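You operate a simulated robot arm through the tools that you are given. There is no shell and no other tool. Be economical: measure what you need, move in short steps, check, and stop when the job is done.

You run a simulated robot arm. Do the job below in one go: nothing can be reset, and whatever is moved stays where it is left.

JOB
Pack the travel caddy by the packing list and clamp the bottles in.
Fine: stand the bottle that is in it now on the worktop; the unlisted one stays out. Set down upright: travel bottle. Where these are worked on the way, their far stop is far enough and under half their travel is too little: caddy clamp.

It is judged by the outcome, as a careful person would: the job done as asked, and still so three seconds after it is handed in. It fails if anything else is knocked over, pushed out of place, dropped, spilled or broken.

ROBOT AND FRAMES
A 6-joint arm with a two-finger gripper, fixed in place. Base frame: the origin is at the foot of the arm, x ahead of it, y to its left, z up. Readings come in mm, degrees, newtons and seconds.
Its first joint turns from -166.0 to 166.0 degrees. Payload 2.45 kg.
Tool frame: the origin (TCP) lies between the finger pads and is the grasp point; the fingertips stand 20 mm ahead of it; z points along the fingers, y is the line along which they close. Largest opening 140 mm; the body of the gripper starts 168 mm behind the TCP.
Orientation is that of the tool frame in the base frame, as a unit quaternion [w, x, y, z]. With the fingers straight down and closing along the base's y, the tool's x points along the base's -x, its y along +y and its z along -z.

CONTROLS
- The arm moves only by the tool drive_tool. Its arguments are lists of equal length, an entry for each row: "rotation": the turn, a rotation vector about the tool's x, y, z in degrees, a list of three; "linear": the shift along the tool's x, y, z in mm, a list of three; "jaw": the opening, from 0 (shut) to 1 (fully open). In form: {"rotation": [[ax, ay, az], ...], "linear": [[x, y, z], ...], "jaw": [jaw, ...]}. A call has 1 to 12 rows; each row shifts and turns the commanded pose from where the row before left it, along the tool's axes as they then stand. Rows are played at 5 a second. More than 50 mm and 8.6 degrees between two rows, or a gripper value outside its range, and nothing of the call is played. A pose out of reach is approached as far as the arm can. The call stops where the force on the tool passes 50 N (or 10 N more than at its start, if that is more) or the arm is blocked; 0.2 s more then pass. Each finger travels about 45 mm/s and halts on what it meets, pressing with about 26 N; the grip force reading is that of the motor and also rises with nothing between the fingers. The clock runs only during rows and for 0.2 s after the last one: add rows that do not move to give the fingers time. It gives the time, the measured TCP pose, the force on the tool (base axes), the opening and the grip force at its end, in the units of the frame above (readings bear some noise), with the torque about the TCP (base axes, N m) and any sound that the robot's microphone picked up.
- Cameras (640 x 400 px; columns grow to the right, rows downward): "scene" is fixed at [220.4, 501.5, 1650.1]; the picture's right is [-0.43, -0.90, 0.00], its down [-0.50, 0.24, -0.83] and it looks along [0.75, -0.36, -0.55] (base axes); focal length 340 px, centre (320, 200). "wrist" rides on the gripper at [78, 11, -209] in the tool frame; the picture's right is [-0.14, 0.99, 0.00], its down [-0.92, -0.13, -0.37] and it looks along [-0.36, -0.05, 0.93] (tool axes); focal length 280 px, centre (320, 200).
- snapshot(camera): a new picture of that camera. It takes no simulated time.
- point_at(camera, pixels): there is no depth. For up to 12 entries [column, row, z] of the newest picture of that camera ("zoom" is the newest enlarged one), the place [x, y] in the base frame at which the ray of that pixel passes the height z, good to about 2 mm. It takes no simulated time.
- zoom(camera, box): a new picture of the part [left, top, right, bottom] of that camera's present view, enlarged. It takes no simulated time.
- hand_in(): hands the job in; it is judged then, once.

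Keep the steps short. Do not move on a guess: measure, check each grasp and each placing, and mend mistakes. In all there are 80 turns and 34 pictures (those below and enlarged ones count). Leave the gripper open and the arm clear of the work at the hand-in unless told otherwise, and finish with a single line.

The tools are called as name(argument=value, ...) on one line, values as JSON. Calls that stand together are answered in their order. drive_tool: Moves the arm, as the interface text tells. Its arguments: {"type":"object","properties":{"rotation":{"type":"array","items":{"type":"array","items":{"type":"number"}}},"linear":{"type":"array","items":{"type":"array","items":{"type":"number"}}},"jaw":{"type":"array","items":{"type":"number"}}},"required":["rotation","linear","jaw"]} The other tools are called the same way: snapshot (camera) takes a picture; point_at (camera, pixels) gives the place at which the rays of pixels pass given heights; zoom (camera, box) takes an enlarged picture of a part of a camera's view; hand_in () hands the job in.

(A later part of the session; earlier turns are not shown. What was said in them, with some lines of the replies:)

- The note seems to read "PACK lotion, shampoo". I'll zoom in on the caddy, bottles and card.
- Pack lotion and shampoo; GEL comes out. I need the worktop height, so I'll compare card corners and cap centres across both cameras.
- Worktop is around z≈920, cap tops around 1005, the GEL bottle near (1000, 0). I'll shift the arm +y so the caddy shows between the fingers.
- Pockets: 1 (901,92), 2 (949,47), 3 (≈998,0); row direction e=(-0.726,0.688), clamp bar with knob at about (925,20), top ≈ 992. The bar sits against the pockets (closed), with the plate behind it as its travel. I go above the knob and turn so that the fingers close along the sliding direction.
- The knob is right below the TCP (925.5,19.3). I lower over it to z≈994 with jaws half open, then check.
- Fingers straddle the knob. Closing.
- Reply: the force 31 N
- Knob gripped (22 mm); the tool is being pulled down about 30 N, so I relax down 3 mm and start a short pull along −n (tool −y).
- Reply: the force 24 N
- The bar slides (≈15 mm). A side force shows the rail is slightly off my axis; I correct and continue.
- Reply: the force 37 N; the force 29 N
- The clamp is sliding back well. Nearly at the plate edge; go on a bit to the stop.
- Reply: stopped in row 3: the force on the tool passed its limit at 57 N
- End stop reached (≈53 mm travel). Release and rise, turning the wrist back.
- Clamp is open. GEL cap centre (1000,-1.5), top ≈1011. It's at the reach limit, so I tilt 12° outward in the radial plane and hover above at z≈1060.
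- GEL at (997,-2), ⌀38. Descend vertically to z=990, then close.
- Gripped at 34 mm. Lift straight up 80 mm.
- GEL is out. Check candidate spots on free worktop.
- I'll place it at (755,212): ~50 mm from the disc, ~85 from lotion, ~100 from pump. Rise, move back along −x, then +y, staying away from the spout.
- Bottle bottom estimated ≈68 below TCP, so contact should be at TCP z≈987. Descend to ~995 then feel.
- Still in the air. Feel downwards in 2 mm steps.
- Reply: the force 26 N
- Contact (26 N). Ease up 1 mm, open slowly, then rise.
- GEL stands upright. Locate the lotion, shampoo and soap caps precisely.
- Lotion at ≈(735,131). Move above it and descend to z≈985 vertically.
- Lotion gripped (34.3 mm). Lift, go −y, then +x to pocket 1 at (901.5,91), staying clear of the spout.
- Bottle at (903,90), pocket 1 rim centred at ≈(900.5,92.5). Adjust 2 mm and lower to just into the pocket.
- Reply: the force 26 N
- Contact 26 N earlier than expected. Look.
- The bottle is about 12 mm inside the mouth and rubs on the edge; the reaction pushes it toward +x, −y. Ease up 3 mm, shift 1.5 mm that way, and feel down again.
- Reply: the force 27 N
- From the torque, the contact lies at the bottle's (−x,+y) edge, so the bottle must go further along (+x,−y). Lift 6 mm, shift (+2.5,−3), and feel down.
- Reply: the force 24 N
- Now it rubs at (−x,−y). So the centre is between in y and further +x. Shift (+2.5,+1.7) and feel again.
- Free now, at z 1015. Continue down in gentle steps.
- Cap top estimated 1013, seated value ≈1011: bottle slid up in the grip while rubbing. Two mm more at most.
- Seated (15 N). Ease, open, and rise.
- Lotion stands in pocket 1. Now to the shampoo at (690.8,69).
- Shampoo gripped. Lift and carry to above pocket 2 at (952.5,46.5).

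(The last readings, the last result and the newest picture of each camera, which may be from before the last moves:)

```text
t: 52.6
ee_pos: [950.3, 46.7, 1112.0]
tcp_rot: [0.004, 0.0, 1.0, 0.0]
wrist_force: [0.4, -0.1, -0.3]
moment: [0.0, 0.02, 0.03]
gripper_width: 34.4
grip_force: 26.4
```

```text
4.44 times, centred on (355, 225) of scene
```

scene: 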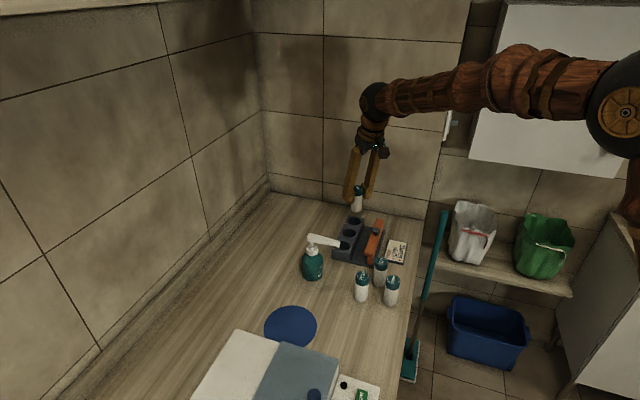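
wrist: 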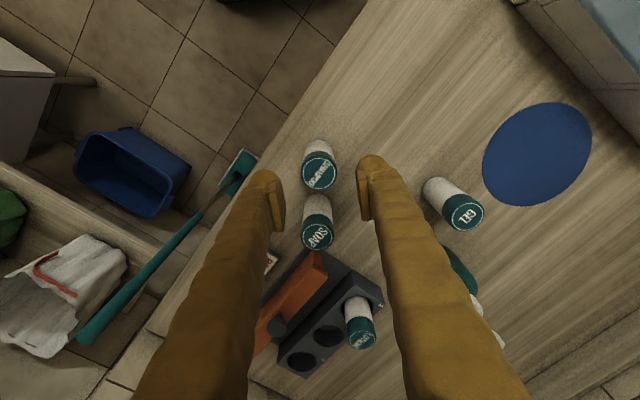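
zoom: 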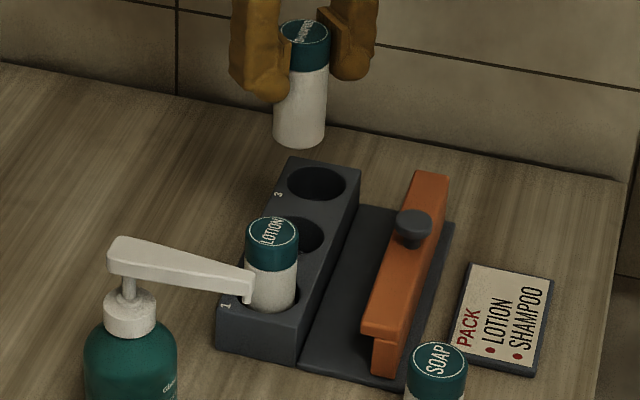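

Nudge +1.5 x, descend to the rim and feel.

drive_tool(rotation=[[0, 0, 0], [0, 0, 0], [0, 0, 0], [0, 0, 0], [0, 0, 0], [0, 0, 0]], linear=[[-1.5, 0, 30], [0, 0, 35], [0, 0, 15], [0, 0, 8], [0, 0, 6], [0, 0, 0]], jaw=[0.2, 0.2, 0.2, 0.2, 0.2, 0.2])

```text
t: 54.0
ee_pos: [951.0, 46.8, 1017.1]
tcp_rot: [0.003, 0.0, 1.0, 0.002]
wrist_force: [0.1, 0.0, -0.9]
moment: [0.01, -0.03, -0.02]
gripper_width: 34.5
grip_force: 26.1
```

drive_tool(rotation=[[0, 0, 0], [0, 0, 0], [0, 0, 0], [0, 0, 0]], linear=[[0, 0, 2], [0, 0, 2], [0, 0, 2], [0, 0, 0]], jaw=[0.2, 0.2, 0.2, 0.2])

```text
t: 55.0
ee_pos: [953.7, 44.6, 1011.6]
tcp_rot: [0.004, 0.0, 1.0, 0.001]
wrist_force: [-0.2, -0.7, -1.2]
moment: [0.01, 0.0, 0.02]
gripper_width: 34.5
grip_force: 25.6
```

In the pocket, free. Continue to ~997, then finer.

drive_tool(rotation=[[0, 0, 0], [0, 0, 0], [0, 0, 0], [0, 0, 0], [0, 0, 0]], linear=[[0, 0, 4], [0, 0, 4], [0, 0, 4], [0, 0, 3], [0, 0, 0]], jaw=[0.2, 0.2, 0.2, 0.2, 0.2])

drive_tool(rotation=[[0, 0, 0], [0, 0, 0], [0, 0, 0]], linear=[[0, 0, 1], [0, 0, 1], [0, 0, 0]], jaw=[0.2, 0.2, 0.2])

```text
t: 56.2
ee_pos: [952.9, 46.7, 997.0]
tcp_rot: [0.004, 0.001, 1.0, 0.0]
wrist_force: [-0.9, -0.8, -0.2]
moment: [-0.02, -0.02, -0.01]
gripper_width: 34.5
grip_force: 25.7
```

```text
t: 57.0
ee_pos: [953.6, 46.6, 997.0]
tcp_rot: [0.004, 0.0, 1.0, 0.001]
wrist_force: [-0.1, -0.5, -0.5]
moment: [-0.01, 0.01, 0.01]
gripper_width: 34.5
grip_force: 25.9
```

drive_tool(rotation=[[0, 0, 0], [0, 0, 0], [0, 0, 0]], linear=[[0, 0, 1], [0, 0, 1], [0, 0, 0]], jaw=[0.2, 0.2, 0.2])

```text
t: 57.8
ee_pos: [952.8, 45.0, 994.0]
tcp_rot: [0.003, -0.001, 1.0, 0.001]
wrist_force: [0.1, -0.2, -0.5]
moment: [0.05, 0.02, 0.04]
gripper_width: 34.3
grip_force: 25.6
```

drive_tool(rotation=[[0, 0, 0], [0, 0, 0], [0, 0, 0]], linear=[[0, 0, 1], [0, 0, 1], [0, 0, 0]], jaw=[0.2, 0.2, 0.2])

```text
t: 58.6
ee_pos: [953.2, 45.4, 992.7]
tcp_rot: [0.005, 0.0, 1.0, 0.002]
wrist_force: [-3.5, -0.3, 17.6]
moment: [-0.07, 0.23, 0.0]
gripper_width: 34.3
grip_force: 26.0
```

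Seated (18 N at the expected height). Open and rise.

drive_tool(rotation=[[0, 0, 0], [0, 0, 0], [0, 0, 0], [0, 0, 0], [0, 0, 0]], linear=[[0, 0, -0.8], [0, 0, 0], [0, 0, 0], [0, 0, 0], [0, 0, 0]], jaw=[0.2, 0.28, 0.36, 0.4, 0.4])

drive_tool(rotation=[[0, 0, 0], [0, 0, 0], [0, 0, 0], [0, 0, 0], [0, 0, 7.4], [0, 0, 7.4], [0, 0, 7.4], [0, 0, 7.4], [0, 0, 7.4], [0, 0, 7.4], [0, 0, 0]], linear=[[0, 0, -20], [0, 0, -40], [0, 0, -40], [0, 0, -20], [0, 0, 0], [0, 0, 0], [0, 0, 0], [0, 0, 0], [0, 0, 0], [0, 0, 0], [0, 0, 0]], jaw=[0.4, 0.4, 0.4, 0.4, 0.4, 0.4, 0.4, 0.4, 0.4, 0.4, 0.4])

snapshot(camera="wrist")

```text
t: 59.8
ee_pos: [953.2, 46.0, 992.1]
tcp_rot: [0.003, 0.0, 1.0, 0.001]
wrist_force: [-0.1, 0.4, -0.5]
moment: [0.01, 0.02, 0.02]
gripper_width: 55.9
grip_force: 0.1
```

```text
t: 62.2
ee_pos: [951.2, 45.1, 1111.3]
tcp_rot: [0.002, 0.379, 0.925, 0.001]
wrist_force: [-0.2, -0.1, 0.1]
moment: [0.01, -0.01, 0.0]
gripper_width: 56.1
grip_force: 0.1
```

```text
6 pictures are left
```

wrist: 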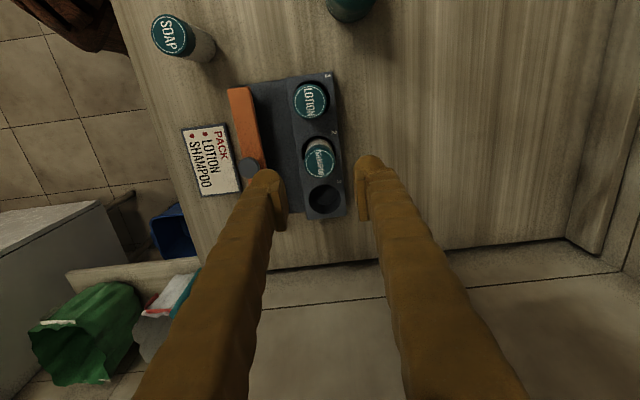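

Both bottles are in. Verify the knob position (249,168).

point_at(camera="wrist", pixels=[[249, 168, 990], [320, 160, 1011], [311, 100, 1011]])

```text
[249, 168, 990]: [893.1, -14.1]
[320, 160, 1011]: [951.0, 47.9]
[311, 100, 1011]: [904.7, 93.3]
```

A finger in front of the knob would collide with the shampoo at the end, so I'll push the bar from behind with closed fingers instead. Move 138 mm along −n, close the jaws, and descend behind the bar (tips ≈30 mm above the card).

drive_tool(rotation=[[0, 0, 0], [0, 0, 0], [0, 0, 0], [0, 0, 0], [0, 0, 0], [0, 0, 0], [0, 0, 0]], linear=[[0.6, -46, 0], [0.6, -46, 0], [0.6, -46, 0], [0, 0, 0], [0, 0, 40], [0, 0, 35], [0, 0, 0]], jaw=[0.2, 0, 0, 0, 0, 0, 0])

snapshot(camera="wrist")

```text
t: 63.8
ee_pos: [854.4, -51.3, 1037.8]
tcp_rot: [0.002, 0.377, 0.926, 0.002]
wrist_force: [0.2, 0.1, -0.3]
moment: [0.01, 0.0, 0.01]
gripper_width: 0.0
grip_force: 26.2
```

```text
5 pictures are left
```

wrist: 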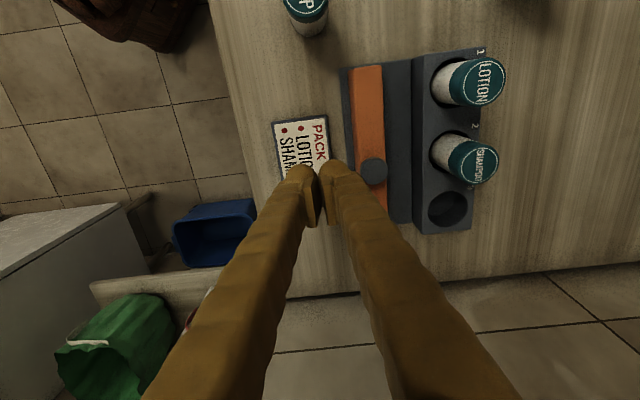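

point_at(camera="wrist", pixels=[[373, 171, 990], [354, 72, 970], [360, 130, 970], [382, 67, 970], [348, 180, 1018]])

```text
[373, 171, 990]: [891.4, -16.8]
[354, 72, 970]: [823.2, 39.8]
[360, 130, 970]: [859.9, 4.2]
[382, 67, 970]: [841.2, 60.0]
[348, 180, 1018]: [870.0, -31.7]
```

Clearance to the bar/knob ≈15 mm. Descend to z≈972 and push gently along +n.

drive_tool(rotation=[[0, 0, 0], [0, 0, 0], [0, 0, 0], [0, 0, 0], [0, 0, 0], [0, 0, 0]], linear=[[0, 0, 30], [0, 0, 25], [0, 0, 11], [0, 6, 0], [0, 6, 0], [0, 0, 0]], jaw=[0, 0, 0, 0, 0, 0])

drive_tool(rotation=[[0, 0, 0], [0, 0, 0], [0, 0, 0], [0, 0, 0], [0, 0, 0], [0, 0, 0]], linear=[[0, 4, 0], [0, 4, 0], [0, 4, 0], [0, 4, 0], [0, 4, 0], [0, 0, 0]], jaw=[0, 0, 0, 0, 0, 0])

```text
t: 65.2
ee_pos: [864.9, -41.8, 970.4]
tcp_rot: [0.003, 0.377, 0.926, 0.002]
wrist_force: [0.0, -0.1, 0.4]
moment: [0.0, 0.03, -0.02]
gripper_width: 0.1
grip_force: 25.7
```

```text
t: 66.6
ee_pos: [876.3, -28.8, 969.5]
tcp_rot: [0.003, 0.378, 0.926, 0.002]
wrist_force: [-1.0, -0.8, 0.6]
moment: [-0.03, 0.02, -0.03]
gripper_width: 0.0
grip_force: 25.9
```

drive_tool(rotation=[[0, 0, 0], [0, 0, 0], [0, 0, 0], [0, 0, 0], [0, 0, 0], [0, 0, 0], [0, 0, 0]], linear=[[0, 4, 0], [0, 4, 0], [0, 4, 0], [0, 4, 0], [0, 4, 0], [0, 4, 0], [0, 0, 0]], jaw=[0, 0, 0, 0, 0, 0, 0])

zoom(camera="scene", box=[310, 180, 410, 270])

```text
t: 68.2
ee_pos: [896.4, -11.0, 971.0]
tcp_rot: [0.003, 0.378, 0.926, 0.003]
wrist_force: [0.4, 0.8, -0.2]
moment: [-0.01, -0.01, 0.0]
gripper_width: 0.0
grip_force: 26.0
```

```text
4.44 times, centred on (360, 225) of scene
```

zoom: 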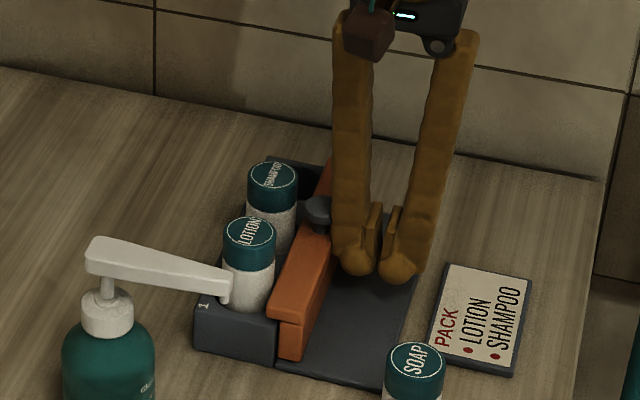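

The bar is moving forward nicely. Continue in short steps until resistance from the bottles/stop.

drive_tool(rotation=[[0, 0, 0], [0, 0, 0], [0, 0, 0], [0, 0, 0]], linear=[[0, 3, 0], [0, 3, 0], [0, 2, 0], [0, 0, 0]], jaw=[0, 0, 0, 0])

```text
t: 69.2
ee_pos: [898.9, -8.4, 970.3]
tcp_rot: [0.001, 0.378, 0.926, 0.001]
wrist_force: [-12.6, -8.4, 6.9]
moment: [0.33, -0.44, 0.06]
gripper_width: 0.0
grip_force: 25.7
stopped in row 4: the force on the tool passed its limit at 52 N (the readings are from after the stop); the commanded pose is now the measured one
```

Firm resistance (52 N). Back off and inspect.

drive_tool(rotation=[[0, 0, 0], [0, 0, 0], [0, 0, 0], [0, 0, 0], [0, 0, 0]], linear=[[0, -20, 0], [0, -20, 0], [0, 0, -40], [0, 0, -45], [0, 0, 0]], jaw=[0, 0, 0, 0, 0])

zoom(camera="wrist", box=[300, 30, 540, 260])

```text
t: 70.4
ee_pos: [871.4, -35.9, 1055.6]
tcp_rot: [0.001, 0.378, 0.926, 0.001]
wrist_force: [1.1, 0.0, 0.0]
moment: [0.01, 0.0, 0.04]
gripper_width: 0.0
grip_force: 25.9
```

```text
1.74 times, centred on (420, 145) of wrist
```

zoom: 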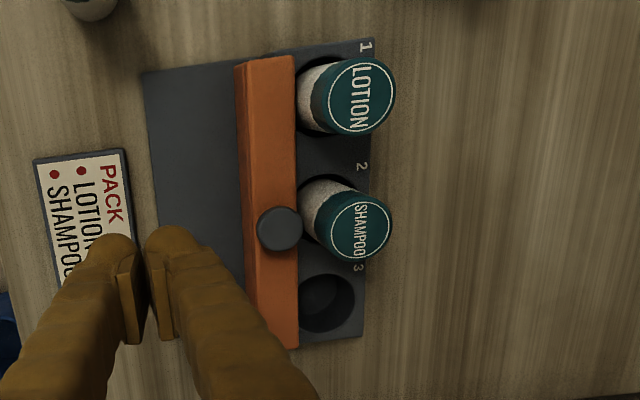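

point_at(camera="zoom", pixels=[[279, 228, 990], [236, 66, 970], [293, 56, 970], [251, 346, 970], [297, 345, 970], [362, 90, 1011], [361, 225, 1011], [328, 303, 955]])

```text
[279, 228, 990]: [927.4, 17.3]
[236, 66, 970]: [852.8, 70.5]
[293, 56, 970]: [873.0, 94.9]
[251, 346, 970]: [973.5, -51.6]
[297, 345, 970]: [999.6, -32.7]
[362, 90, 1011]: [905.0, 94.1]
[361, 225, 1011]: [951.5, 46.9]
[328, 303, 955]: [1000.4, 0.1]
```

The knob is back at (927,17), its original closed position, and both bottles are upright in pockets 1 and 2. Retreat up, open the gripper, and take a final look.

drive_tool(rotation=[[0, 0, 0], [0, 0, 0], [0, 0, 0], [0, 0, 0], [0, 0, 0], [0, 0, 0], [0, 0, 0]], linear=[[0, 0, -45], [0, 0, -45], [0, -40, -20], [0, -40, 0], [0, 0, 0], [0, 0, 0], [0, 0, 0]], jaw=[0, 0, 0.3, 0.6, 1, 1, 1])

zoom(camera="scene", box=[270, 190, 420, 320])

```text
t: 72.0
ee_pos: [815.3, -93.7, 1166.0]
tcp_rot: [0.001, 0.378, 0.926, 0.001]
wrist_force: [-0.3, -0.2, -0.6]
moment: [0.01, 0.0, 0.01]
gripper_width: 103.0
grip_force: 0.1
```

```text
3.08 times, centred on (345, 255) of scene
```

zoom: 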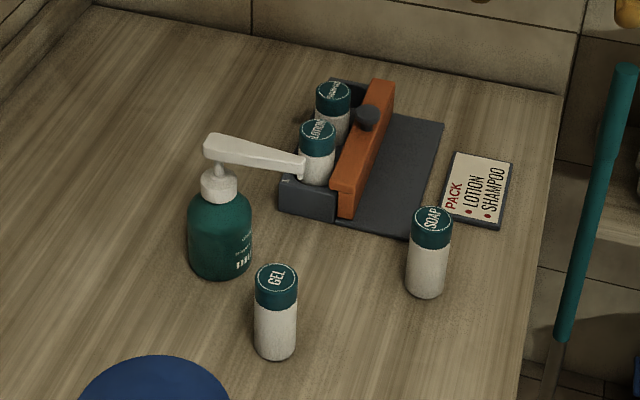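

Everything looks right: clamp closed, lotion and shampoo in, GEL and soap upright on the worktop. Handing in.

hand_in()

```text
The job is handed in.
```

The caddy is packed with lotion in pocket 1 and shampoo in pocket 2, the clamp is fully closed, and the gel stands upright on the worktop with the soap left out.
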